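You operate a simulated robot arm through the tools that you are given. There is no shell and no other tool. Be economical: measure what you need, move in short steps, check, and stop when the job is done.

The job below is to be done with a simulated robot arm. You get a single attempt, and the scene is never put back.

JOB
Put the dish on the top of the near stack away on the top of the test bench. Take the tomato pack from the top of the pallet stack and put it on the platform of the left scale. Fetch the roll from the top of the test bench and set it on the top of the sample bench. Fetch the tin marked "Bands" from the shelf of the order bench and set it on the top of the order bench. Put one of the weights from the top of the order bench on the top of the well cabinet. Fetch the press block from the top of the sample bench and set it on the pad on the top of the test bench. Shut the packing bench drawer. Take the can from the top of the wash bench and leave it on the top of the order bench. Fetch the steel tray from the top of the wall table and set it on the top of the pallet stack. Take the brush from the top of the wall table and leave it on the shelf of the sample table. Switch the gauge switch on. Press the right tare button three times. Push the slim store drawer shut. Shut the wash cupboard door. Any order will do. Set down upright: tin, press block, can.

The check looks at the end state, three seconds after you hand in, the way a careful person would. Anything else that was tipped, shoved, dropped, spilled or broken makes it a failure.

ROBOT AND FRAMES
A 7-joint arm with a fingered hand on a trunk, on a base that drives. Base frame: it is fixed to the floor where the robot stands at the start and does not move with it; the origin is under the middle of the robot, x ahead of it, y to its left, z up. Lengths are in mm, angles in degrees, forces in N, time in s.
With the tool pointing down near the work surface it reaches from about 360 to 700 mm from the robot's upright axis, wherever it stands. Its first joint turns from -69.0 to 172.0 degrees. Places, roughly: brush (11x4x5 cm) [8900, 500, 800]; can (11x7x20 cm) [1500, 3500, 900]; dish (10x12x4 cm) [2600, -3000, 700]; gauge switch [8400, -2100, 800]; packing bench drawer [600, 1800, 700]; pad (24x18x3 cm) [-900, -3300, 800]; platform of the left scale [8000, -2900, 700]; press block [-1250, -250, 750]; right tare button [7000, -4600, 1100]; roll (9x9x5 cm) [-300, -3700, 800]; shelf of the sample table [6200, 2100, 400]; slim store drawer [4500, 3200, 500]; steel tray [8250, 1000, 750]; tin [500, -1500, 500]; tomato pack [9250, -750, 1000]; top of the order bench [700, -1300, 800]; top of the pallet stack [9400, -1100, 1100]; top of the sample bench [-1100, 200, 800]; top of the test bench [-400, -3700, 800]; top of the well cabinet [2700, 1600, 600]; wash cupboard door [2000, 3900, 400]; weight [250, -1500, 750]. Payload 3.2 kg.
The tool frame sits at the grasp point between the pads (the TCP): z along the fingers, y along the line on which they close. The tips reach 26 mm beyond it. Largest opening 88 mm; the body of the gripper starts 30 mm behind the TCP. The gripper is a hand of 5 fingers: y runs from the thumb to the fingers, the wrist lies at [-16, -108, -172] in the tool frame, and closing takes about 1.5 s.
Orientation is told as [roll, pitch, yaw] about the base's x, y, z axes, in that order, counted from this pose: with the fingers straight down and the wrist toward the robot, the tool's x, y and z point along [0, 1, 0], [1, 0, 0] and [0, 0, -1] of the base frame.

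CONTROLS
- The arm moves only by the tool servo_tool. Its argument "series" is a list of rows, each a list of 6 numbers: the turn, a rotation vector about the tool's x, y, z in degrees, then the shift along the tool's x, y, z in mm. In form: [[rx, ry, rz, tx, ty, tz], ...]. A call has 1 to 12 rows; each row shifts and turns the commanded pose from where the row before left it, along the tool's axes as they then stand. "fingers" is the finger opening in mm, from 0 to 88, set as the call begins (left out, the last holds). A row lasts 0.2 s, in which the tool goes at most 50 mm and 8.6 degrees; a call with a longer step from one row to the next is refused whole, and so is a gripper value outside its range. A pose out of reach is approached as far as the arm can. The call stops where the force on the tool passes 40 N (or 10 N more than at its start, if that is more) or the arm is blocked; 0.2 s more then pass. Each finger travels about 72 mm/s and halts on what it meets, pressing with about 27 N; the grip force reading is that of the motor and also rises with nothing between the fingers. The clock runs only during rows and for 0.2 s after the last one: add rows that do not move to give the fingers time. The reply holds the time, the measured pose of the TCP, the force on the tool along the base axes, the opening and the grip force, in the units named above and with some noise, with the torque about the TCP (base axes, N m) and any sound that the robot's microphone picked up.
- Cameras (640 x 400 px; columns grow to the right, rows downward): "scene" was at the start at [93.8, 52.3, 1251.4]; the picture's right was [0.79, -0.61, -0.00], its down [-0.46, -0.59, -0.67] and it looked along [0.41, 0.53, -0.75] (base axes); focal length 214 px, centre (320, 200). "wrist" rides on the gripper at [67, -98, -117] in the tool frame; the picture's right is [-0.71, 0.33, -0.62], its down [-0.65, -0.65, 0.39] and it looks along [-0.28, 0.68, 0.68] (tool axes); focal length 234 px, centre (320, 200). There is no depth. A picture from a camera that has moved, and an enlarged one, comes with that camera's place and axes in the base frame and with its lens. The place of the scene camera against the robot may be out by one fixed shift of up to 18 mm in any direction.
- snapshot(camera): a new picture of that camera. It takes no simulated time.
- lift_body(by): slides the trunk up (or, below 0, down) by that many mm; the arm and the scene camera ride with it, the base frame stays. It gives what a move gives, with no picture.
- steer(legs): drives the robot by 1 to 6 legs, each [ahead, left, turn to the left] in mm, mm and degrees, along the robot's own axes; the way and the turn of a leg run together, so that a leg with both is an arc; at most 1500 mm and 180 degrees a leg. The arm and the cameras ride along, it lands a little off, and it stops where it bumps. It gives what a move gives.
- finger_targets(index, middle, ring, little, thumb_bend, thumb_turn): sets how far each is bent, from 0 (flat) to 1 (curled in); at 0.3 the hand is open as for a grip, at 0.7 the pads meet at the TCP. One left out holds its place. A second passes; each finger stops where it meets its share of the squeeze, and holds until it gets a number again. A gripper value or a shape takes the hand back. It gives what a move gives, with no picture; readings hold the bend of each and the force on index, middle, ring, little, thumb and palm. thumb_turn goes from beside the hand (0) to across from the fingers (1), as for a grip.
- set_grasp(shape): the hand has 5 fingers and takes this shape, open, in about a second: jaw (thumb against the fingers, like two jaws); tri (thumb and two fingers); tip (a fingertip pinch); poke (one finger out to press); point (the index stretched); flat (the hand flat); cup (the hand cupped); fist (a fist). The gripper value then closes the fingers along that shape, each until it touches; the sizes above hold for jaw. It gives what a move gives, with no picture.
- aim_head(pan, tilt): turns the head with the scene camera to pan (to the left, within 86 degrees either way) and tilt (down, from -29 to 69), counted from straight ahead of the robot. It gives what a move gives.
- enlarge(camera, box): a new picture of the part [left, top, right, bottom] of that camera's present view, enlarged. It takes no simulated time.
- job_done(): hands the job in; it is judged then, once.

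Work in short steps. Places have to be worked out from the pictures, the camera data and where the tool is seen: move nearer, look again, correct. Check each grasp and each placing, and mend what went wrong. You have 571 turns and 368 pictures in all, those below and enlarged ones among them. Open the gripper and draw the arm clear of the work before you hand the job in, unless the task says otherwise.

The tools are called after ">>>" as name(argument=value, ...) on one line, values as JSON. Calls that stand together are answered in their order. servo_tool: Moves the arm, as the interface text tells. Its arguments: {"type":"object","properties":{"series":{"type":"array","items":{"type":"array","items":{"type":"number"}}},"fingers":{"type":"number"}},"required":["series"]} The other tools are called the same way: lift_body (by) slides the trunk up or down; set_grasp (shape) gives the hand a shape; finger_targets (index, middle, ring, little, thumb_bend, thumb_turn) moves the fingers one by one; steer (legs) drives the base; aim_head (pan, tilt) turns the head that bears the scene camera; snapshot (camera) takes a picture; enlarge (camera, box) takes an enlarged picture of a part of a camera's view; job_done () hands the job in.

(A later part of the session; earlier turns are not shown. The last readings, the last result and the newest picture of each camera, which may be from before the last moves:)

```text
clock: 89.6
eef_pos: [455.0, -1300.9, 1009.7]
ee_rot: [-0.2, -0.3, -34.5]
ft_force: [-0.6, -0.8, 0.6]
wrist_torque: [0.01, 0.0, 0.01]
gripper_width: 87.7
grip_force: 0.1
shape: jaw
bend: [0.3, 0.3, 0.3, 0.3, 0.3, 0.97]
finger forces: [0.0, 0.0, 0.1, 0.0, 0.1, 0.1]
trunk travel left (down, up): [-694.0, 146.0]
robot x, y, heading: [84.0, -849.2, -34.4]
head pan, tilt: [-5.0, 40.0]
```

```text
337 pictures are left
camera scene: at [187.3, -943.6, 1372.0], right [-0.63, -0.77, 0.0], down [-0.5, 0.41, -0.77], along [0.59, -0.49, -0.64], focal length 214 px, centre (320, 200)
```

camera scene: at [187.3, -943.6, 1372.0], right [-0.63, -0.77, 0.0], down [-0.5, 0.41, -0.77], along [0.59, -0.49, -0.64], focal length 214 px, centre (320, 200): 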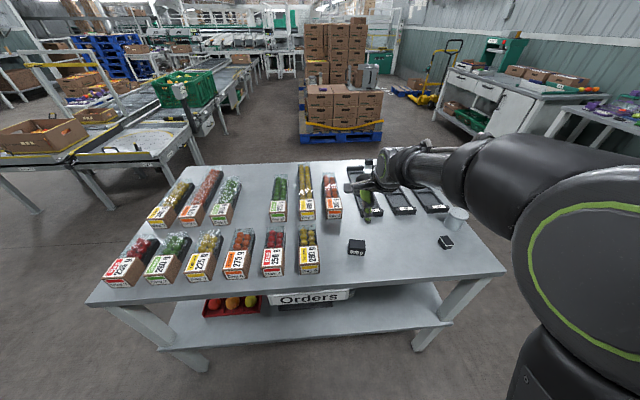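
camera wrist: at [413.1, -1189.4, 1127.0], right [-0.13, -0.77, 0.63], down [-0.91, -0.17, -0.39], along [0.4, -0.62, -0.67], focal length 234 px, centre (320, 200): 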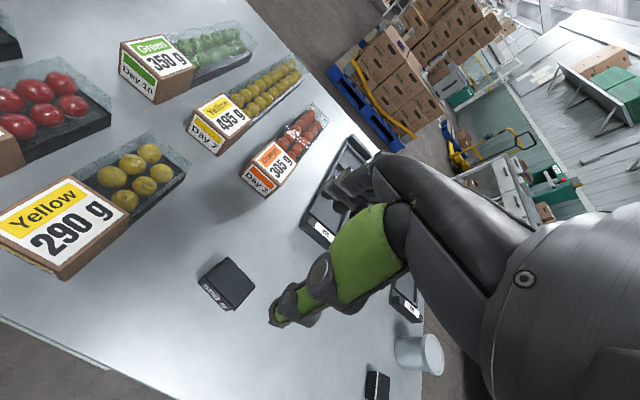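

The block lies right under the TCP. Descend to just above it, check, then grip.

>>> servo_tool(series=[[0, 0, 0, 0, 0, 40], [0, 0, 0, 0, 0, 40], [0, 0, 0, 0, 0, 40], [0, 0, 0, 0, 0, 0]])

>>> snapshot(camera="wrist")

```text
clock: 90.6
eef_pos: [453.8, -1301.7, 890.4]
ee_rot: [-0.3, -0.2, -34.4]
ft_force: [-0.4, 0.3, 0.6]
wrist_torque: [-0.02, 0.02, -0.01]
gripper_width: 87.8
grip_force: 0.0
shape: jaw
bend: [0.3, 0.3, 0.3, 0.3, 0.3, 0.97]
finger forces: [0.1, 0.0, 0.0, 0.0, 0.0, 0.0]
trunk travel left (down, up): [-694.0, 146.0]
robot x, y, heading: [80.4, -853.2, -34.3]
head pan, tilt: [-5.0, 40.0]
```

```text
336 pictures are left
camera wrist: at [411.7, -1189.7, 1006.9], right [-0.13, -0.77, 0.63], down [-0.91, -0.17, -0.39], along [0.4, -0.62, -0.67], focal length 234 px, centre (320, 200)
```

wrist: 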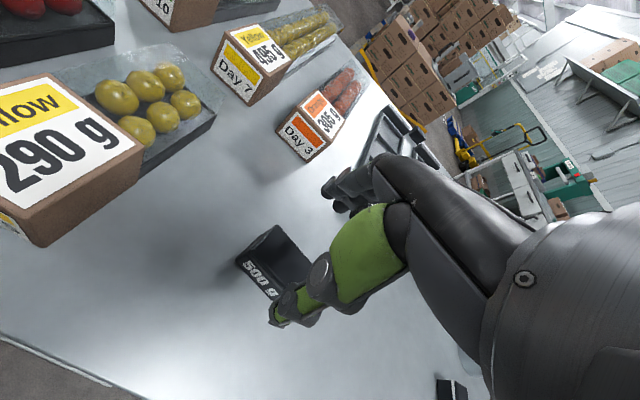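

>>> servo_tool(series=[[0, 0, 0, 0, 0, 25], [0, 0, 0, 0, 0, 20], [0, 0, 0, 0, 0, 14], [0, 0, 0, 0, 0, 0]])

>>> servo_tool(series=[[0, 0, 0, 0, 0, 0], [0, 0, 0, 0, 0, 0], [0, 0, 0, 0, 0, 0], [0, 0, 0, 0, 0, 0], [0, 0, 0, 0, 0, 0], [0, 0, 0, 0, 0, 0], [0, 0, 0, 0, 0, 0], [0, 0, 0, 0, 0, -10], [0, 0, 0, 0, 0, -40], [0, 0, 0, 0, 0, -50]], fingers=10)

>>> snapshot(camera="wrist")

```text
clock: 91.6
eef_pos: [456.2, -1301.9, 831.1]
ee_rot: [-0.2, -0.3, -34.5]
ft_force: [0.3, 0.7, 0.2]
wrist_torque: [-0.01, 0.0, -0.03]
gripper_width: 88.0
grip_force: 0.1
shape: jaw
bend: [0.3, 0.3, 0.3, 0.3, 0.3, 0.97]
finger forces: [0.1, 0.1, 0.0, 0.0, 0.1, 0.0]
trunk travel left (down, up): [-694.0, 146.0]
robot x, y, heading: [84.7, -853.5, -34.4]
head pan, tilt: [-5.0, 40.0]
```

```text
clock: 93.8
eef_pos: [454.6, -1299.8, 928.8]
ee_rot: [-0.1, 0.0, -34.6]
ft_force: [0.1, 0.2, -4.4]
wrist_torque: [0.0, -0.01, 0.0]
gripper_width: 30.3
grip_force: 27.2
shape: jaw
bend: [0.55, 0.54, 0.72, 0.62, 0.39, 1.0]
finger forces: [13.5, 7.6, 3.4, 0.0, 24.5, 0.1]
trunk travel left (down, up): [-694.0, 146.0]
robot x, y, heading: [82.3, -852.6, -34.2]
head pan, tilt: [-5.0, 40.0]
```

```text
335 pictures are left
camera wrist: at [412.1, -1189.2, 1045.9], right [-0.13, -0.77, 0.63], down [-0.91, -0.17, -0.39], along [0.4, -0.62, -0.68], focal length 234 px, centre (320, 200)
```

wrist: 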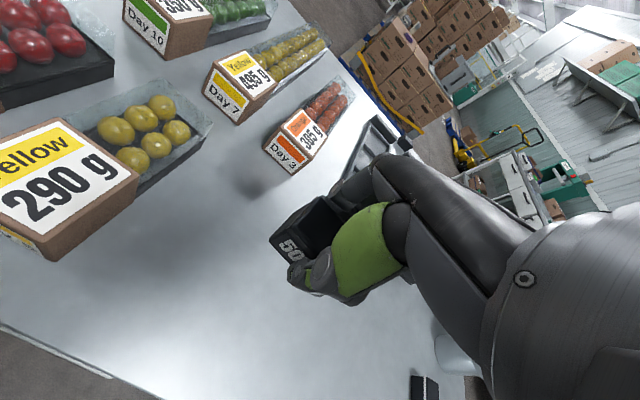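

The 500 g weight is held. Next: the white "well cabinet" island at (2700,1600). I back off, turn, and drive toward it.

>>> steer(legs=[[-400, 0, 0], [0, 0, 91], [1206, -670, 0], [1100, -610, 0]])

>>> snapshot(camera="scene")

```text
clock: 112.5
eef_pos: [2594.9, 822.7, 929.1]
ee_rot: [-0.2, 0.0, 53.8]
ft_force: [0.2, 0.2, -4.2]
wrist_torque: [0.01, -0.04, 0.02]
gripper_width: 30.1
grip_force: 27.3
shape: jaw
bend: [0.55, 0.54, 0.72, 0.62, 0.39, 1.0]
finger forces: [13.4, 7.4, 3.3, 0.0, 24.1, 0.0]
trunk travel left (down, up): [-694.0, 146.0]
robot x, y, heading: [2134.4, 466.7, 54.0]
head pan, tilt: [-5.0, 40.0]
```

```text
334 pictures are left
camera scene: at [2217.7, 560.0, 1371.9], right [0.76, -0.66, 0.0], down [-0.42, -0.49, -0.77], along [0.5, 0.58, -0.64], focal length 214 px, centre (320, 200)
```

scene: 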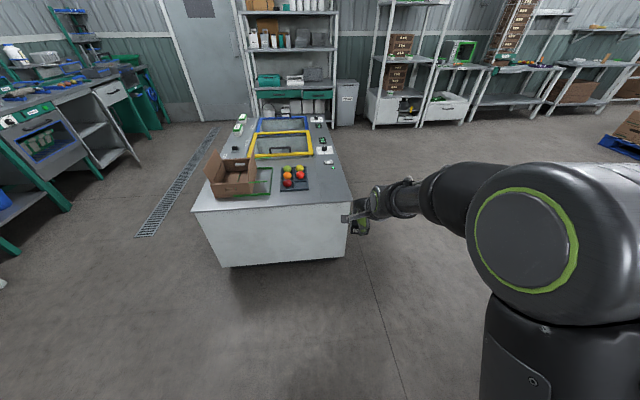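

The cabinet's near-right corner area is free; I move so the hand is over about (2880,1275).

>>> steer(legs=[[533, 35, 0]])

>>> snapshot(camera="wrist")

```text
clock: 115.6
eef_pos: [2883.9, 1284.8, 927.9]
ee_rot: [-0.1, -0.1, 54.0]
ft_force: [0.0, 0.8, -5.9]
wrist_torque: [0.01, 0.0, 0.06]
gripper_width: 30.1
grip_force: 26.9
shape: jaw
bend: [0.55, 0.54, 0.72, 0.62, 0.39, 1.0]
finger forces: [13.4, 7.4, 3.3, 0.1, 24.0, 0.1]
trunk travel left (down, up): [-694.0, 146.0]
robot x, y, heading: [2424.7, 924.2, 54.2]
head pan, tilt: [-5.0, 40.0]
```

```text
333 pictures are left
camera wrist: at [2772.2, 1245.6, 1045.0], right [0.77, -0.15, 0.63], down [0.14, -0.91, -0.39], along [0.63, 0.39, -0.68], focal length 234 px, centre (320, 200)
```

wrist: 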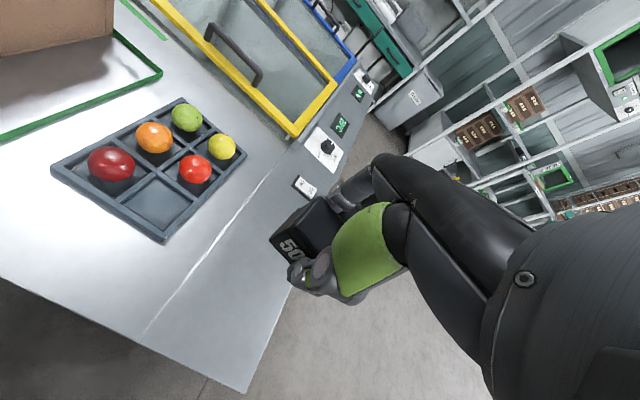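

Top is z≈630 and the drop point sits by the seam of the control strip; I shift 18 mm right, 10 back, and lower with the trunk.

>>> servo_tool(series=[[0, 0, 0, -18, -10, 0], [0, 0, 0, 0, 0, 0]])

>>> lift_body(by=-240)

>>> snapshot(camera="wrist")

```text
clock: 116.2
eef_pos: [2891.6, 1266.1, 927.8]
ee_rot: [-0.2, 0.0, 54.0]
ft_force: [0.3, 0.0, -4.4]
wrist_torque: [-0.01, 0.01, 0.01]
gripper_width: 30.0
grip_force: 26.7
shape: jaw
bend: [0.55, 0.54, 0.72, 0.62, 0.39, 1.0]
finger forces: [13.5, 7.4, 3.3, 0.1, 24.1, 0.0]
trunk travel left (down, up): [-694.0, 146.0]
robot x, y, heading: [2425.4, 924.9, 54.3]
head pan, tilt: [-5.0, 40.0]
```

```text
clock: 118.7
eef_pos: [2892.2, 1265.2, 688.7]
ee_rot: [-0.1, -0.1, 54.0]
ft_force: [-0.5, 0.6, -4.2]
wrist_torque: [0.03, -0.01, 0.01]
gripper_width: 30.3
grip_force: 27.3
shape: jaw
bend: [0.55, 0.54, 0.72, 0.62, 0.39, 1.0]
finger forces: [13.5, 7.3, 3.3, 0.0, 24.2, 0.1]
trunk travel left (down, up): [-454.0, 386.0]
robot x, y, heading: [2425.5, 924.8, 54.1]
head pan, tilt: [-5.0, 40.0]
```

```text
332 pictures are left
camera wrist: at [2780.5, 1226.1, 805.7], right [0.77, -0.15, 0.63], down [0.14, -0.91, -0.39], along [0.63, 0.39, -0.68], focal length 234 px, centre (320, 200)
```

wrist: 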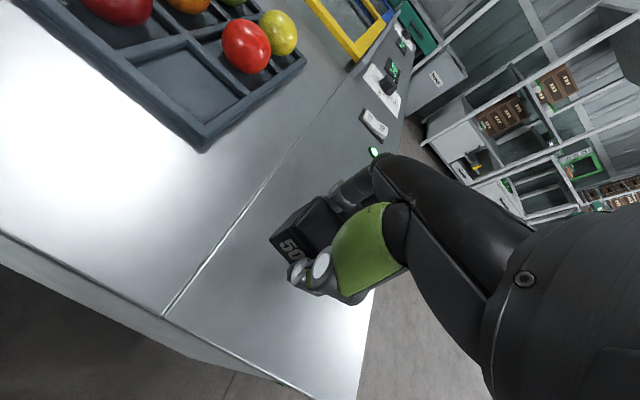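

>>> servo_tool(series=[[0, 0, 0, 0, 0, 6], [0, 0, 0, 0, 0, 5], [0, 0, 0, 0, 0, 4], [0, 0, 0, 0, 0, 4], [0, 0, 0, 0, 0, 3], [0, 0, 0, 0, 0, 3], [0, 0, 0, 0, 0, 3], [0, 0, 0, 0, 0, 3]])

```text
clock: 120.5
eef_pos: [2893.0, 1265.0, 657.4]
ee_rot: [-0.2, -0.2, 54.0]
ft_force: [0.2, 0.2, -5.2]
wrist_torque: [0.04, -0.02, -0.03]
gripper_width: 30.0
grip_force: 27.2
shape: jaw
bend: [0.56, 0.54, 0.72, 0.62, 0.39, 1.0]
finger forces: [13.4, 7.4, 3.4, 0.1, 24.2, 0.1]
trunk travel left (down, up): [-454.0, 386.0]
robot x, y, heading: [2425.2, 924.0, 54.3]
head pan, tilt: [-5.0, 40.0]
```

>>> servo_tool(series=[[0, 0, 0, 0, 0, 3], [0, 0, 0, 0, 0, 3], [0, 0, 0, 0, 0, 3], [0, 0, 0, 0, 0, 3], [0, 0, 0, 0, 0, 3], [0, 0, 0, 0, 0, 3], [0, 0, 0, 0, 0, 3], [0, 0, 0, 0, 0, 3]])

>>> snapshot(camera="wrist")

```text
clock: 122.0
eef_pos: [2893.9, 1267.9, 649.8]
ee_rot: [-0.2, -1.9, 54.0]
ft_force: [-4.3, -5.7, 21.8]
wrist_torque: [-0.42, 0.29, -0.02]
gripper_width: 32.5
grip_force: 27.2
shape: jaw
bend: [0.56, 0.55, 0.73, 0.62, 0.37, 1.0]
finger forces: [14.8, 7.6, 3.4, 0.0, 31.5, 0.0]
trunk travel left (down, up): [-454.0, 386.0]
robot x, y, heading: [2425.3, 923.5, 54.3]
head pan, tilt: [-5.0, 40.0]
stopped in row 7: the force on the tool passed its limit at 42 N (the readings are from after the stop); the commanded pose is now the measured one
```

```text
331 pictures are left
camera wrist: at [2780.4, 1226.3, 763.2], right [0.75, -0.16, 0.64], down [0.15, -0.9, -0.41], along [0.64, 0.4, -0.66], focal length 234 px, centre (320, 200)
```

wrist: 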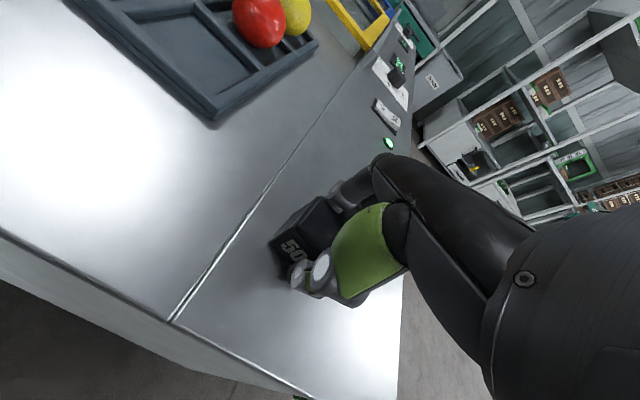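

Block rests on the top. Release and rise.

>>> servo_tool(series=[[0, 0, 0, 0, 0, -2], [0, 0, 0, 0, 0, 0], [0, 0, 0, 0, 0, 0], [0, 0, 0, 0, 0, 0], [0, 0, 0, 0, 0, 0], [0, 0, 0, 0, 0, -15], [0, 0, 0, 0, 0, -40], [0, 0, 0, 0, 0, -50], [0, 0, 0, 0, 0, -50]], fingers=75)

>>> lift_body(by=200)

>>> snapshot(camera="wrist")

>>> aim_head(pan=60, tilt=30)

>>> snapshot(camera="scene")

```text
clock: 124.0
eef_pos: [2889.5, 1264.7, 802.2]
ee_rot: [-0.1, -1.0, 53.9]
ft_force: [0.1, -0.2, 0.4]
wrist_torque: [0.0, -0.03, 0.03]
gripper_width: 74.5
grip_force: 0.1
shape: jaw
bend: [0.36, 0.32, 0.28, 0.35, 0.1, 0.98]
finger forces: [0.1, 0.1, 0.0, 0.1, 0.2, 0.1]
trunk travel left (down, up): [-454.0, 386.0]
robot x, y, heading: [2424.2, 923.7, 54.1]
head pan, tilt: [-5.0, 40.0]
```

```text
clock: 126.2
eef_pos: [2890.8, 1265.2, 1001.7]
ee_rot: [-0.2, -1.0, 53.9]
ft_force: [0.2, 0.2, 0.7]
wrist_torque: [0.01, -0.01, -0.01]
gripper_width: 74.8
grip_force: 0.1
shape: jaw
bend: [0.36, 0.32, 0.28, 0.35, 0.1, 0.98]
finger forces: [0.1, 0.0, 0.0, 0.0, 0.1, 0.0]
trunk travel left (down, up): [-654.0, 186.0]
robot x, y, heading: [2426.4, 923.4, 54.3]
head pan, tilt: [-5.0, 40.0]
```

```text
330 pictures are left
camera wrist: at [2776.9, 1225.4, 1117.3], right [0.76, -0.16, 0.63], down [0.15, -0.91, -0.4], along [0.63, 0.39, -0.66], focal length 234 px, centre (320, 200)
```

wrist: 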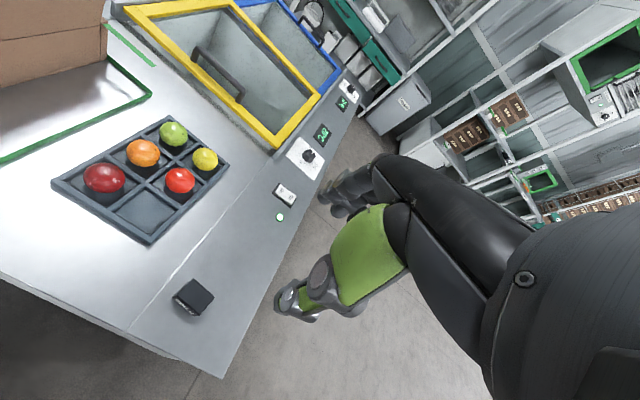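

```text
clock: 127.6
eef_pos: [2889.4, 1266.8, 1002.9]
ee_rot: [-0.2, -1.1, 53.9]
ft_force: [0.4, 0.6, -0.1]
wrist_torque: [0.01, -0.02, 0.01]
gripper_width: 74.6
grip_force: 0.0
shape: jaw
bend: [0.36, 0.32, 0.28, 0.35, 0.1, 0.98]
finger forces: [0.1, 0.0, 0.1, 0.0, 0.0, 0.0]
trunk travel left (down, up): [-654.0, 186.0]
robot x, y, heading: [2427.8, 928.0, 54.0]
head pan, tilt: [60.0, 30.0]
```

```text
329 pictures are left
camera scene: at [2413.4, 1038.1, 1347.4], right [0.91, 0.41, 0.0], down [0.2, -0.46, -0.87], along [-0.35, 0.79, -0.5], focal length 214 px, centre (320, 200)
```

scene: 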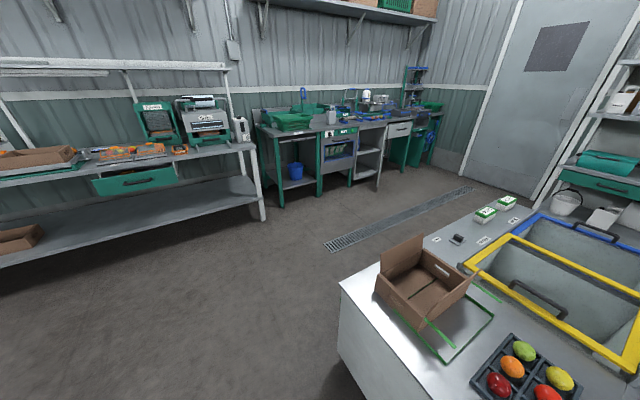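

Weight placed. Next, the packing bench drawer (teal, open) near (630,1780). I back off, turn to heading 145° and stop ~900 mm in front of it.

>>> steer(legs=[[-300, 0, 0], [0, 0, 91], [1000, 29, 0]])

>>> aim_head(pan=0, tilt=35)

>>> snapshot(camera="scene")

```text
clock: 138.3
eef_pos: [1061.5, 1697.6, 1002.3]
ee_rot: [-0.3, -1.0, 144.7]
ft_force: [-0.5, -0.3, 0.3]
wrist_torque: [0.01, 0.01, -0.02]
gripper_width: 74.7
grip_force: 0.2
shape: jaw
bend: [0.36, 0.32, 0.28, 0.35, 0.1, 0.98]
finger forces: [0.0, 0.0, 0.0, 0.1, 0.0, 0.0]
trunk travel left (down, up): [-654.0, 186.0]
robot x, y, heading: [1405.6, 1238.0, 144.8]
head pan, tilt: [60.0, 30.0]
```

```text
clock: 139.6
eef_pos: [1060.9, 1699.0, 1003.4]
ee_rot: [-0.1, -1.1, 144.6]
ft_force: [-0.4, 0.2, -0.2]
wrist_torque: [0.01, -0.02, 0.01]
gripper_width: 74.8
grip_force: 0.1
shape: jaw
bend: [0.36, 0.32, 0.28, 0.35, 0.1, 0.98]
finger forces: [0.0, 0.0, 0.1, 0.1, 0.0, 0.0]
trunk travel left (down, up): [-654.0, 186.0]
robot x, y, heading: [1405.8, 1241.1, 144.9]
head pan, tilt: [0.0, 35.0]
```

```text
328 pictures are left
camera scene: at [1290.7, 1307.5, 1339.6], right [0.57, 0.82, 0.0], down [0.47, -0.33, -0.82], along [-0.67, 0.47, -0.57], focal length 214 px, centre (320, 200)
```

scene: 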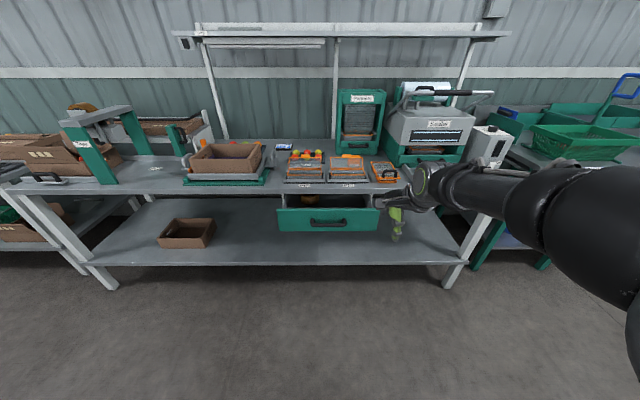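

Drawer front is ~100 mm out, centred 32 mm to my right, z≈700. I make a fist, tilt the hand forward 60°, and line up.

>>> set_grasp(shape="fist")

>>> lift_body(by=-290)

>>> servo_tool(series=[[-8.5, 0, 0, 0, 0, 0], [-8.5, 0, 0, 0, 0, 0], [-8.5, 0, 0, 0, 0, 0], [-8.5, 0, 0, 0, 0, 0], [-8.5, 0, 0, 0, 0, 0], [-8.5, 0, 0, 0, 0, 0], [-8.5, 0, 0, 0, 0, 0], [0, 0, 0, 0, 0, 0]])

>>> steer(legs=[[100, 140, 0]])

>>> snapshot(camera="scene")

```text
clock: 140.5
eef_pos: [1062.0, 1698.7, 1003.2]
ee_rot: [-0.2, -1.0, 144.6]
ft_force: [0.1, -0.5, 0.5]
wrist_torque: [0.01, -0.01, 0.01]
gripper_width: 0.1
grip_force: 0.1
shape: fist
bend: [1.0, 1.0, 1.0, 1.0, 0.99, 0.84]
finger forces: [0.1, 0.0, 0.1, 0.1, 0.0, 0.0]
trunk travel left (down, up): [-654.0, 186.0]
robot x, y, heading: [1406.9, 1238.2, 145.3]
head pan, tilt: [0.0, 35.0]
```

```text
clock: 143.4
eef_pos: [1061.4, 1696.3, 712.8]
ee_rot: [-0.2, -1.1, 144.6]
ft_force: [-0.2, -0.6, 0.3]
wrist_torque: [-0.05, 0.0, -0.01]
gripper_width: 0.0
grip_force: 0.0
shape: fist
bend: [1.0, 1.0, 1.0, 1.0, 0.99, 0.84]
finger forces: [0.0, 0.0, 0.1, 0.0, 0.1, 0.1]
trunk travel left (down, up): [-364.0, 476.0]
robot x, y, heading: [1409.2, 1240.7, 145.0]
head pan, tilt: [0.0, 35.0]
```

```text
clock: 145.2
eef_pos: [1081.0, 1714.1, 717.6]
ee_rot: [0.8, -56.4, 145.0]
ft_force: [0.5, 1.3, -1.2]
wrist_torque: [-0.02, 0.05, 0.05]
gripper_width: 0.0
grip_force: 0.1
shape: fist
bend: [1.0, 1.0, 1.0, 1.0, 0.99, 0.84]
finger forces: [0.0, 0.1, 0.0, 0.0, 0.0, 0.0]
out of reach, approached as far as the arm can: row 1, 6, 7
trunk travel left (down, up): [-364.0, 476.0]
robot x, y, heading: [1408.7, 1239.6, 144.8]
head pan, tilt: [0.0, 35.0]
```

```text
clock: 146.7
eef_pos: [918.7, 1654.8, 717.5]
ee_rot: [0.8, -56.4, 145.0]
ft_force: [-0.1, 0.1, -0.4]
wrist_torque: [0.02, 0.01, -0.01]
gripper_width: 0.2
grip_force: 0.0
shape: fist
bend: [1.0, 1.0, 1.0, 1.0, 0.99, 0.84]
finger forces: [0.0, 0.0, 0.1, 0.0, 0.1, 0.0]
trunk travel left (down, up): [-364.0, 476.0]
robot x, y, heading: [1249.0, 1177.8, 145.0]
head pan, tilt: [0.0, 35.0]
```

```text
327 pictures are left
camera scene: at [1128.3, 1247.7, 1049.6], right [0.58, 0.82, 0.0], down [0.47, -0.33, -0.82], along [-0.67, 0.47, -0.57], focal length 214 px, centre (320, 200)
```

scene: 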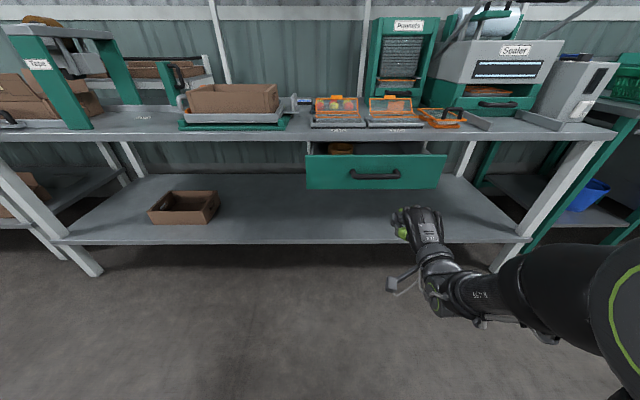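

Fist is lined up with the handle. Drive 150 mm nearer, then push with the arm.

>>> steer(legs=[[150, 0, 0]])

>>> servo_tool(series=[[0, 0, 0, 0, 14, 21], [0, 0, 0, 0, 14, 21], [0, 0, 0, 0, 14, 21], [0, 0, 0, 0, 0, 0]])

>>> snapshot(camera="scene")

```text
clock: 148.1
eef_pos: [796.7, 1738.9, 717.5]
ee_rot: [0.9, -56.4, 144.9]
ft_force: [-0.3, -0.3, -0.2]
wrist_torque: [0.0, -0.01, -0.01]
gripper_width: 0.0
grip_force: 0.1
shape: fist
bend: [1.0, 1.0, 1.0, 1.0, 0.99, 0.84]
finger forces: [0.0, 0.1, 0.0, 0.0, 0.0, 0.0]
trunk travel left (down, up): [-364.0, 476.0]
robot x, y, heading: [1122.5, 1262.5, 144.6]
head pan, tilt: [0.0, 35.0]
```

```text
clock: 149.1
eef_pos: [737.1, 1787.6, 719.3]
ee_rot: [1.0, -56.4, 145.5]
ft_force: [0.4, 0.2, -0.1]
wrist_torque: [-0.03, 0.03, 0.0]
gripper_width: 0.1
grip_force: 0.1
shape: fist
bend: [1.0, 1.0, 1.0, 1.0, 0.99, 0.84]
finger forces: [0.1, 0.0, 0.0, 0.1, 0.0, 0.1]
out of reach, approached as far as the arm can: row 3
trunk travel left (down, up): [-364.0, 476.0]
robot x, y, heading: [1127.1, 1265.2, 144.9]
head pan, tilt: [0.0, 35.0]
```

```text
326 pictures are left
camera scene: at [1007.4, 1332.8, 1049.6], right [0.57, 0.82, 0.0], down [0.47, -0.33, -0.82], along [-0.67, 0.47, -0.57], focal length 214 px, centre (320, 200)
```

scene: 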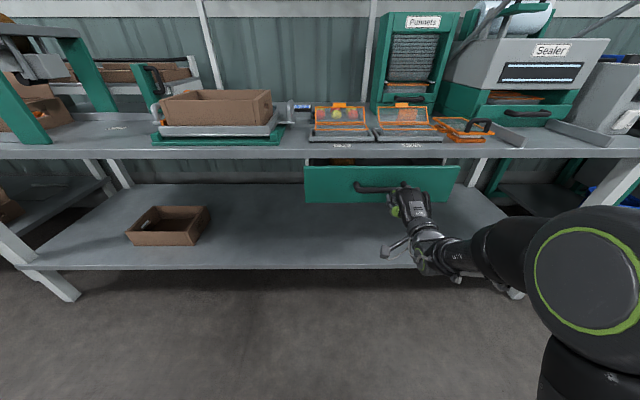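

Arm is near full extension and close to the handle; I push by driving in small steps.

>>> steer(legs=[[70, 0, 0]])

>>> snapshot(camera="scene")

```text
clock: 150.1
eef_pos: [678.0, 1828.9, 719.2]
ee_rot: [0.9, -56.4, 145.3]
ft_force: [-0.2, 0.4, 0.0]
wrist_torque: [0.03, -0.02, -0.02]
gripper_width: 83.5
grip_force: 0.0
shape: fist
bend: [1.0, 1.0, 1.0, 1.0, 0.99, 0.84]
finger forces: [0.0, 0.1, 0.1, 0.0, 0.0, 0.1]
trunk travel left (down, up): [-364.0, 476.0]
robot x, y, heading: [1064.2, 1302.1, 144.8]
head pan, tilt: [0.0, 35.0]
```

```text
325 pictures are left
camera scene: at [948.3, 1374.4, 1049.5], right [0.57, 0.82, 0.0], down [0.47, -0.33, -0.82], along [-0.67, 0.47, -0.57], focal length 214 px, centre (320, 200)
```

scene: 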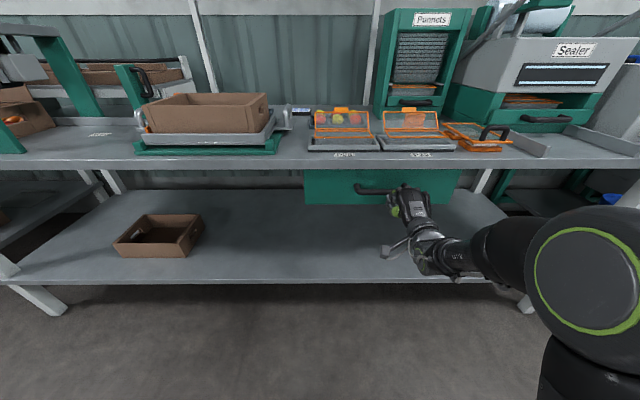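

The drawer moved in ~70 mm with the hand. Push further.

>>> steer(legs=[[40, 0, 0]])

>>> snapshot(camera="scene")

```text
clock: 150.9
eef_pos: [671.9, 1833.0, 716.4]
ee_rot: [0.8, -55.7, 145.7]
ft_force: [21.8, -16.8, 3.0]
wrist_torque: [0.32, 0.28, 0.32]
gripper_width: 0.0
grip_force: 0.0
shape: fist
bend: [1.0, 1.0, 1.0, 1.0, 1.0, 0.82]
finger forces: [0.1, 5.4, 0.1, 0.0, 27.2, 0.1]
trunk travel left (down, up): [-364.0, 476.0]
robot x, y, heading: [1057.1, 1310.9, 144.8]
head pan, tilt: [0.0, 35.0]
stopped in leg 1: the force on the tool passed its limit at 51 N (the readings are from after the stop); the commanded pose is now the measured one
```

```text
324 pictures are left
camera scene: at [940.9, 1379.3, 1050.3], right [0.58, 0.82, 0.0], down [0.47, -0.33, -0.82], along [-0.67, 0.47, -0.57], focal length 214 px, centre (320, 200)
```

scene: 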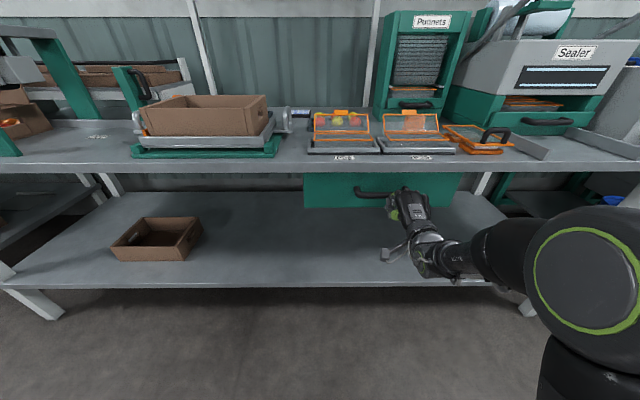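

Resistance of 51 N: it seems fully shut. Back off and look.

>>> steer(legs=[[-350, 0, 0]])

>>> enlarge(camera="scene", box=[240, 120, 480, 270])

```text
clock: 153.1
eef_pos: [947.7, 1640.3, 713.9]
ee_rot: [0.8, -55.5, 145.3]
ft_force: [-0.1, 0.2, -0.3]
wrist_torque: [0.04, -0.02, 0.01]
gripper_width: 83.5
grip_force: 0.0
shape: fist
bend: [1.0, 1.0, 1.0, 1.0, 0.99, 0.84]
finger forces: [0.0, 0.0, 0.0, 0.1, 0.1, 0.1]
trunk travel left (down, up): [-364.0, 476.0]
robot x, y, heading: [1330.0, 1117.5, 144.2]
head pan, tilt: [0.0, 35.0]
```

```text
2.67 times, centred on (360, 195) of scene
camera zoom: at [1214.3, 1187.1, 1049.6], right [0.58, 0.82, 0.0], down [0.47, -0.33, -0.82], along [-0.67, 0.47, -0.57], focal length 572 px, centre (213, 213)
```

zoom: 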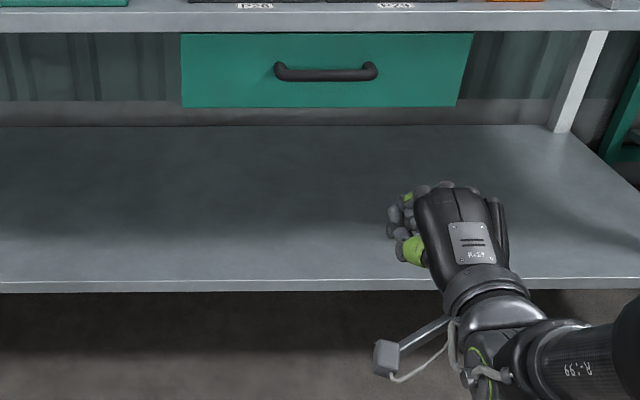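

Drawer is shut. Next the wash bench: raise a bit, slide right along the wall and look.

>>> lift_body(by=290)

>>> steer(legs=[[0, -1450, 0], [0, -300, 0]])

>>> snapshot(camera="scene")

```text
clock: 156.0
eef_pos: [949.0, 1641.7, 1003.0]
ee_rot: [0.9, -55.4, 145.4]
ft_force: [0.5, -0.4, -0.1]
wrist_torque: [0.02, -0.02, 0.04]
gripper_width: 83.4
grip_force: 0.0
shape: fist
bend: [1.0, 1.0, 1.0, 1.0, 0.99, 0.84]
finger forces: [0.0, 0.0, 0.0, 0.1, 0.1, 0.0]
trunk travel left (down, up): [-654.0, 186.0]
robot x, y, heading: [1330.7, 1116.2, 144.6]
head pan, tilt: [0.0, 35.0]
```

```text
clock: 165.0
eef_pos: [1981.2, 3088.7, 1002.2]
ee_rot: [0.9, -55.4, 145.1]
ft_force: [0.6, 0.6, 0.2]
wrist_torque: [0.01, 0.02, 0.03]
gripper_width: 83.5
grip_force: 0.0
shape: fist
bend: [1.0, 1.0, 1.0, 1.0, 0.99, 0.84]
finger forces: [0.0, 0.1, 0.0, 0.0, 0.1, 0.0]
trunk travel left (down, up): [-654.0, 186.0]
robot x, y, heading: [2360.4, 2562.4, 144.2]
head pan, tilt: [0.0, 35.0]
```

```text
322 pictures are left
camera scene: at [2246.5, 2633.2, 1339.6], right [0.58, 0.81, 0.0], down [0.47, -0.33, -0.82], along [-0.67, 0.48, -0.57], focal length 214 px, centre (320, 200)
```

scene: 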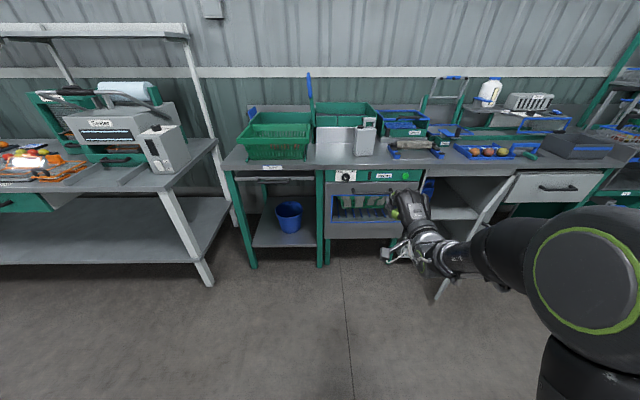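

>>> enlarge(camera="scene", box=[220, 70, 440, 210])

>>> enlarge(camera="scene", box=[420, 60, 640, 230])

```text
2.86 times, centred on (330, 140) of scene
camera zoom: at [2246.5, 2633.2, 1339.6], right [0.58, 0.81, 0.0], down [0.47, -0.33, -0.82], along [-0.67, 0.48, -0.57], focal length 613 px, centre (291, 371)
```

zoom: 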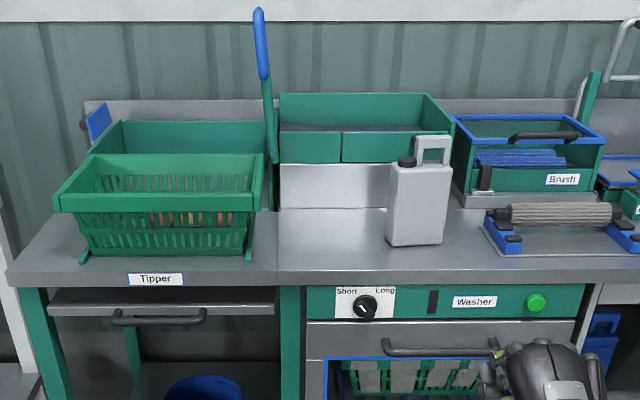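

```text
2.35 times, centred on (530, 145) of scene
camera zoom: at [2246.5, 2633.2, 1339.6], right [0.58, 0.81, 0.0], down [0.47, -0.33, -0.82], along [-0.67, 0.48, -0.57], focal length 505 px, centre (-174, 329)
```

zoom: 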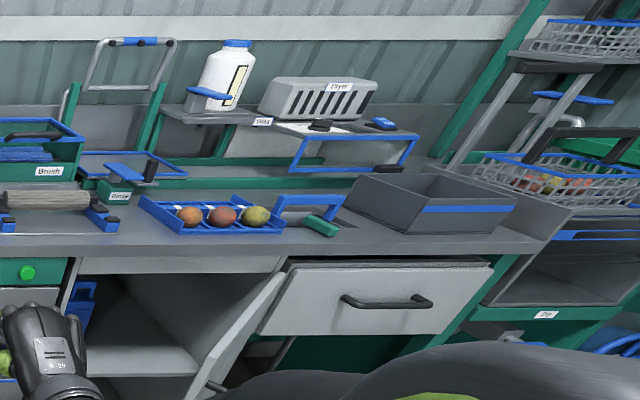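

The jerrycan is clear; the cupboard door stands open at right behind my arm. Move right to see it.

>>> steer(legs=[[-150, -750, 0]])

>>> aim_head(pan=10, tilt=38)

>>> snapshot(camera="scene")

```text
clock: 169.1
eef_pos: [2543.5, 3609.2, 1002.7]
ee_rot: [0.8, -55.4, 145.1]
ft_force: [0.0, 0.0, -0.6]
wrist_torque: [-0.03, 0.04, 0.01]
gripper_width: 83.5
grip_force: 0.1
shape: fist
bend: [1.0, 1.0, 1.0, 1.0, 0.99, 0.84]
finger forces: [0.0, 0.0, 0.0, 0.0, 0.1, 0.0]
trunk travel left (down, up): [-654.0, 186.0]
robot x, y, heading: [2922.1, 3080.2, 144.0]
head pan, tilt: [0.0, 35.0]
```

```text
clock: 169.8
eef_pos: [2542.3, 3609.0, 1002.8]
ee_rot: [0.9, -55.4, 144.9]
ft_force: [-0.2, -0.9, 0.2]
wrist_torque: [0.0, 0.01, 0.02]
gripper_width: 83.4
grip_force: 0.0
shape: fist
bend: [1.0, 1.0, 1.0, 1.0, 0.99, 0.84]
finger forces: [0.1, 0.1, 0.0, 0.0, 0.0, 0.1]
trunk travel left (down, up): [-654.0, 186.0]
robot x, y, heading: [2922.5, 3080.4, 144.2]
head pan, tilt: [10.0, 38.0]
```

```text
319 pictures are left
camera scene: at [2799.5, 3139.2, 1335.0], right [0.44, 0.9, 0.0], down [0.55, -0.27, -0.79], along [-0.71, 0.34, -0.62], focal length 214 px, centre (320, 200)
```

scene: 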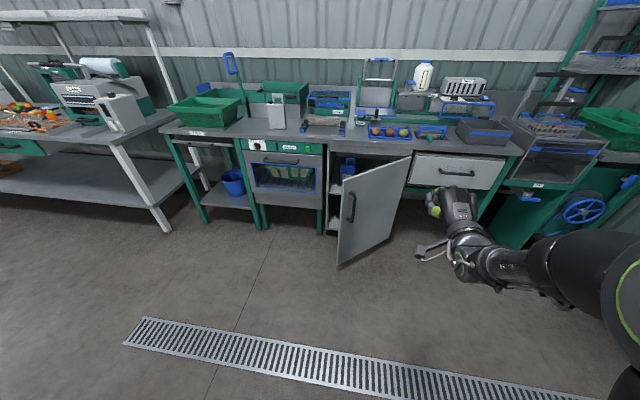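

The door is hinged at its right, open ~46°, outer face toward me. I lower the fist to z≈520 and line up to push its free edge inwards.

>>> lift_body(by=-400)

>>> lift_body(by=-80)

>>> steer(legs=[[0, 0, 6], [250, 40, 0]])

>>> snapshot(camera="scene")

```text
clock: 173.7
eef_pos: [2542.6, 3609.4, 602.2]
ee_rot: [0.8, -55.4, 145.0]
ft_force: [-0.1, -0.5, 0.7]
wrist_torque: [-0.01, 0.02, -0.01]
gripper_width: 83.4
grip_force: 0.0
shape: fist
bend: [1.0, 1.0, 1.0, 1.0, 0.99, 0.84]
finger forces: [0.0, 0.0, 0.0, 0.1, 0.0, 0.0]
trunk travel left (down, up): [-254.0, 586.0]
robot x, y, heading: [2918.8, 3082.4, 144.4]
head pan, tilt: [10.0, 38.0]
```

```text
clock: 174.8
eef_pos: [2542.2, 3608.9, 523.8]
ee_rot: [0.9, -55.3, 144.9]
ft_force: [1.2, 0.0, 0.3]
wrist_torque: [0.01, -0.02, 0.02]
gripper_width: 83.3
grip_force: 0.0
shape: fist
bend: [1.0, 1.0, 1.0, 1.0, 0.99, 0.84]
finger forces: [0.0, 0.0, 0.0, 0.0, 0.1, 0.0]
trunk travel left (down, up): [-174.0, 666.0]
robot x, y, heading: [2919.9, 3081.4, 144.1]
head pan, tilt: [10.0, 38.0]
```

```text
clock: 177.2
eef_pos: [2259.6, 3655.4, 522.5]
ee_rot: [0.9, -55.4, 150.9]
ft_force: [1.0, -0.3, 0.6]
wrist_torque: [0.01, 0.0, 0.03]
gripper_width: 83.5
grip_force: 0.0
shape: fist
bend: [1.0, 1.0, 1.0, 1.0, 0.99, 0.84]
finger forces: [0.0, 0.0, 0.0, 0.0, 0.0, 0.0]
trunk travel left (down, up): [-174.0, 666.0]
robot x, y, heading: [2691.1, 3168.2, 150.0]
head pan, tilt: [10.0, 38.0]
```

```text
318 pictures are left
camera scene: at [2561.8, 3213.9, 855.0], right [0.34, 0.94, 0.0], down [0.58, -0.21, -0.79], along [-0.74, 0.27, -0.62], focal length 214 px, centre (320, 200)
```

scene: 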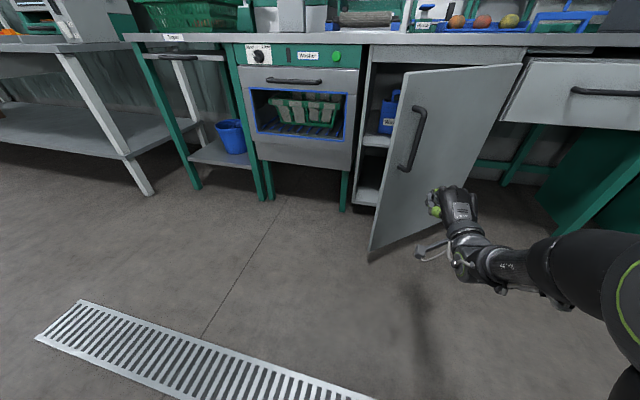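

>>> steer(legs=[[150, 70, 0]])

>>> snapshot(camera="scene")

```text
clock: 178.6
eef_pos: [2094.1, 3667.3, 523.7]
ee_rot: [0.8, -55.4, 151.0]
ft_force: [0.5, 0.7, 0.8]
wrist_torque: [0.0, -0.01, 0.02]
gripper_width: 83.6
grip_force: 0.1
shape: fist
bend: [1.0, 1.0, 1.0, 1.0, 0.99, 0.84]
finger forces: [0.0, 0.1, 0.1, 0.0, 0.0, 0.1]
trunk travel left (down, up): [-174.0, 666.0]
robot x, y, heading: [2525.3, 3181.1, 150.4]
head pan, tilt: [10.0, 38.0]
```

```text
317 pictures are left
camera scene: at [2398.2, 3227.1, 855.0], right [0.34, 0.94, 0.0], down [0.58, -0.21, -0.79], along [-0.74, 0.27, -0.62], focal length 214 px, centre (320, 200)
```

scene: 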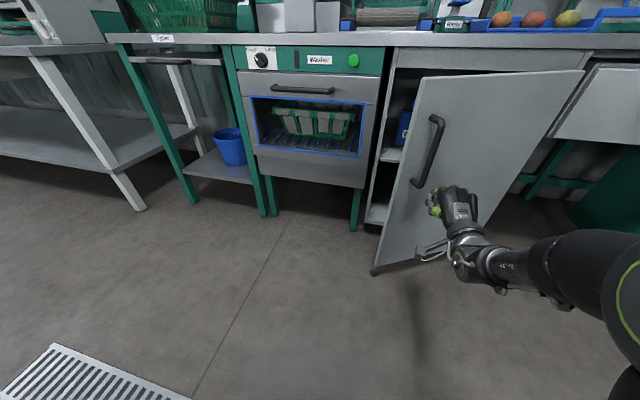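

>>> steer(legs=[[120, 20, 0]])

>>> snapshot(camera="scene")

```text
clock: 179.9
eef_pos: [1980.4, 3710.1, 523.2]
ee_rot: [0.8, -55.5, 151.0]
ft_force: [1.2, 0.1, 0.5]
wrist_torque: [0.01, -0.01, 0.0]
gripper_width: 83.3
grip_force: 0.1
shape: fist
bend: [1.0, 1.0, 1.0, 1.0, 0.99, 0.84]
finger forces: [0.0, 0.0, 0.0, 0.1, 0.0, 0.0]
trunk travel left (down, up): [-174.0, 666.0]
robot x, y, heading: [2410.9, 3225.6, 150.0]
head pan, tilt: [10.0, 38.0]
```

```text
316 pictures are left
camera scene: at [2282.5, 3270.6, 855.0], right [0.34, 0.94, 0.0], down [0.58, -0.21, -0.79], along [-0.74, 0.27, -0.62], focal length 214 px, centre (320, 200)
```

scene: 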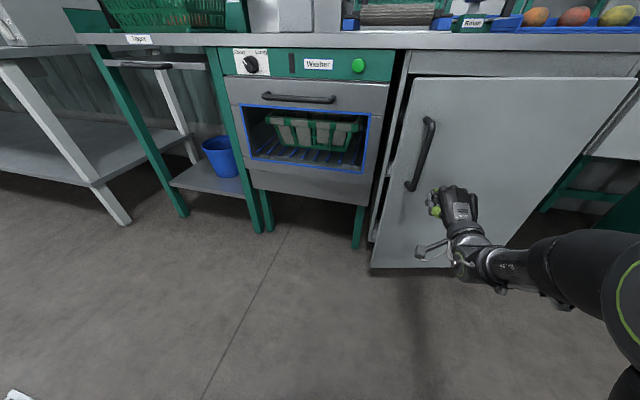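

The door is swinging shut with the fist. Keep pushing.

>>> steer(legs=[[120, 0, 0]])

>>> snapshot(camera="scene")

```text
clock: 181.1
eef_pos: [1877.3, 3770.8, 522.9]
ee_rot: [0.9, -55.4, 150.8]
ft_force: [-0.7, 0.0, -0.3]
wrist_torque: [0.06, 0.02, 0.01]
gripper_width: 83.3
grip_force: 0.1
shape: fist
bend: [1.0, 1.0, 1.0, 1.0, 0.99, 0.84]
finger forces: [0.0, 0.0, 0.0, 0.1, 0.0, 0.1]
trunk travel left (down, up): [-174.0, 666.0]
robot x, y, heading: [2305.5, 3286.0, 150.1]
head pan, tilt: [10.0, 38.0]
```

```text
315 pictures are left
camera scene: at [2179.3, 3330.1, 855.0], right [0.34, 0.94, 0.0], down [0.58, -0.21, -0.79], along [-0.74, 0.27, -0.62], focal length 214 px, centre (320, 200)
```

scene: 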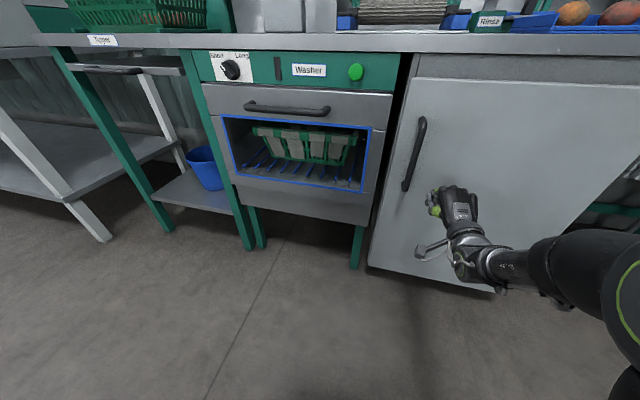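

>>> steer(legs=[[60, 0, 0]])

>>> snapshot(camera="scene")

```text
clock: 182.2
eef_pos: [1831.5, 3796.8, 518.0]
ee_rot: [0.7, -54.8, 151.0]
ft_force: [11.9, -7.6, 0.4]
wrist_torque: [0.09, 0.2, 0.08]
gripper_width: 0.0
grip_force: 0.0
shape: fist
bend: [1.0, 1.0, 1.0, 1.0, 1.0, 0.83]
finger forces: [0.0, 4.8, 0.0, 0.0, 9.3, 0.0]
trunk travel left (down, up): [-174.0, 666.0]
robot x, y, heading: [2258.4, 3314.8, 150.1]
head pan, tilt: [10.0, 38.0]
stopped in leg 1: the force on the tool passed its limit at 49 N (the readings are from after the stop); the commanded pose is now the measured one
```

```text
314 pictures are left
camera scene: at [2131.5, 3357.9, 855.3], right [0.34, 0.94, 0.0], down [0.58, -0.21, -0.79], along [-0.74, 0.27, -0.61], focal length 214 px, centre (320, 200)
```

scene: 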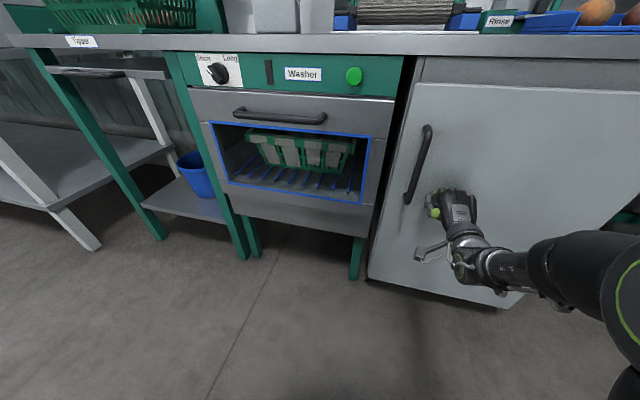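

Door looks flush. Back off, raise, return the hand to pointing down in jaw shape, and look at door and can.

>>> steer(legs=[[-450, 0, -5]])

>>> lift_body(by=400)

>>> servo_tool(series=[[8.4, 0, 0, 0, 0, 0], [8.4, 0, 0, 0, 0, 0], [8.4, 0, 0, 0, 0, 0], [8.4, 0, 0, 0, 0, 0], [8.4, 0, 0, 0, 0, 0], [8.4, 0, 0, 0, 0, 0], [4.4, 0, 0, 0, 0, 0], [0, 0, 0, 0, 0, 0]])

>>> set_grasp(shape="jaw")

>>> steer(legs=[[0, 500, 0]])

>>> snapshot(camera="scene")

```text
clock: 184.9
eef_pos: [2251.0, 3594.6, 517.8]
ee_rot: [0.9, -54.9, 146.0]
ft_force: [-1.1, 0.2, -0.8]
wrist_torque: [0.02, 0.0, -0.02]
gripper_width: 83.5
grip_force: 0.1
shape: fist
bend: [1.0, 1.0, 1.0, 1.0, 0.99, 0.84]
finger forces: [0.0, 0.1, 0.0, 0.0, 0.0, 0.0]
trunk travel left (down, up): [-174.0, 666.0]
robot x, y, heading: [2638.8, 3076.6, 145.0]
head pan, tilt: [10.0, 38.0]
```

```text
clock: 188.7
eef_pos: [2250.9, 3593.1, 919.2]
ee_rot: [0.7, -54.9, 145.8]
ft_force: [-1.0, -0.6, -0.9]
wrist_torque: [0.0, 0.02, 0.03]
gripper_width: 83.6
grip_force: 0.1
shape: fist
bend: [1.0, 1.0, 1.0, 1.0, 0.99, 0.84]
finger forces: [0.0, 0.0, 0.0, 0.1, 0.0, 0.0]
trunk travel left (down, up): [-574.0, 266.0]
robot x, y, heading: [2635.5, 3074.5, 145.1]
head pan, tilt: [10.0, 38.0]
```

```text
clock: 190.5
eef_pos: [2251.1, 3594.7, 916.3]
ee_rot: [0.3, 0.0, 146.5]
ft_force: [0.0, 1.5, -0.4]
wrist_torque: [0.0, -0.02, -0.01]
gripper_width: 83.9
grip_force: 0.0
shape: fist
bend: [1.0, 1.0, 1.0, 1.0, 0.99, 0.84]
finger forces: [0.0, 0.0, 0.0, 0.1, 0.0, 0.0]
trunk travel left (down, up): [-574.0, 266.0]
robot x, y, heading: [2635.1, 3073.6, 145.3]
head pan, tilt: [10.0, 38.0]
```

```text
clock: 191.4
eef_pos: [2250.9, 3593.4, 919.0]
ee_rot: [0.6, 0.0, 146.4]
ft_force: [0.3, -0.2, -0.3]
wrist_torque: [0.0, 0.0, -0.03]
gripper_width: 88.0
grip_force: 0.1
shape: jaw
bend: [0.3, 0.3, 0.3, 0.3, 0.3, 0.97]
finger forces: [0.0, 0.0, 0.0, 0.0, 0.1, 0.0]
trunk travel left (down, up): [-574.0, 266.0]
robot x, y, heading: [2635.8, 3074.5, 144.9]
head pan, tilt: [10.0, 38.0]
```

```text
clock: 194.4
eef_pos: [1963.7, 3185.3, 918.5]
ee_rot: [0.5, -0.1, 146.2]
ft_force: [-0.5, 0.3, 0.1]
wrist_torque: [0.02, -0.01, -0.03]
gripper_width: 87.8
grip_force: 0.1
shape: jaw
bend: [0.3, 0.3, 0.3, 0.3, 0.3, 0.97]
finger forces: [0.0, 0.0, 0.0, 0.1, 0.0, 0.1]
trunk travel left (down, up): [-574.0, 266.0]
robot x, y, heading: [2342.1, 2663.7, 144.6]
head pan, tilt: [10.0, 38.0]
```

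```text
313 pictures are left
camera scene: at [2222.0, 2718.3, 1255.0], right [0.43, 0.9, 0.0], down [0.56, -0.26, -0.79], along [-0.71, 0.34, -0.62], focal length 214 px, centre (320, 200)
```

scene: 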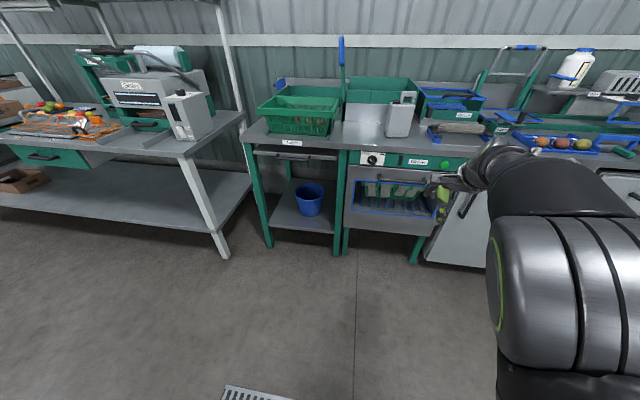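

>>> enlarge(camera="scene", box=[0, 90, 160, 200])

>>> enlarge(camera="scene", box=[320, 60, 500, 220])

```text
3.64 times, centred on (80, 145) of scene
camera zoom: at [2222.0, 2718.3, 1255.0], right [0.43, 0.9, 0.0], down [0.56, -0.26, -0.79], along [-0.71, 0.34, -0.62], focal length 780 px, centre (1193, 400)
```

zoom: 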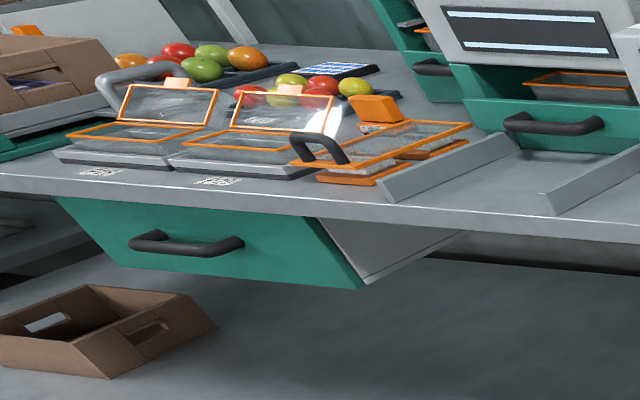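

```text
2.50 times, centred on (410, 140) of scene
camera zoom: at [2222.0, 2718.3, 1255.0], right [0.43, 0.9, 0.0], down [0.56, -0.26, -0.79], along [-0.71, 0.34, -0.62], focal length 536 px, centre (95, 350)
```

zoom: 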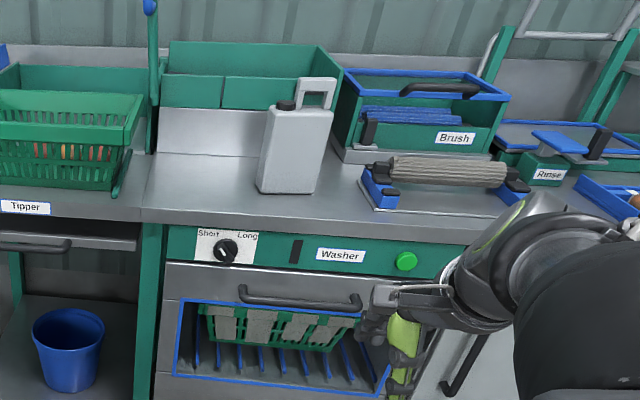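

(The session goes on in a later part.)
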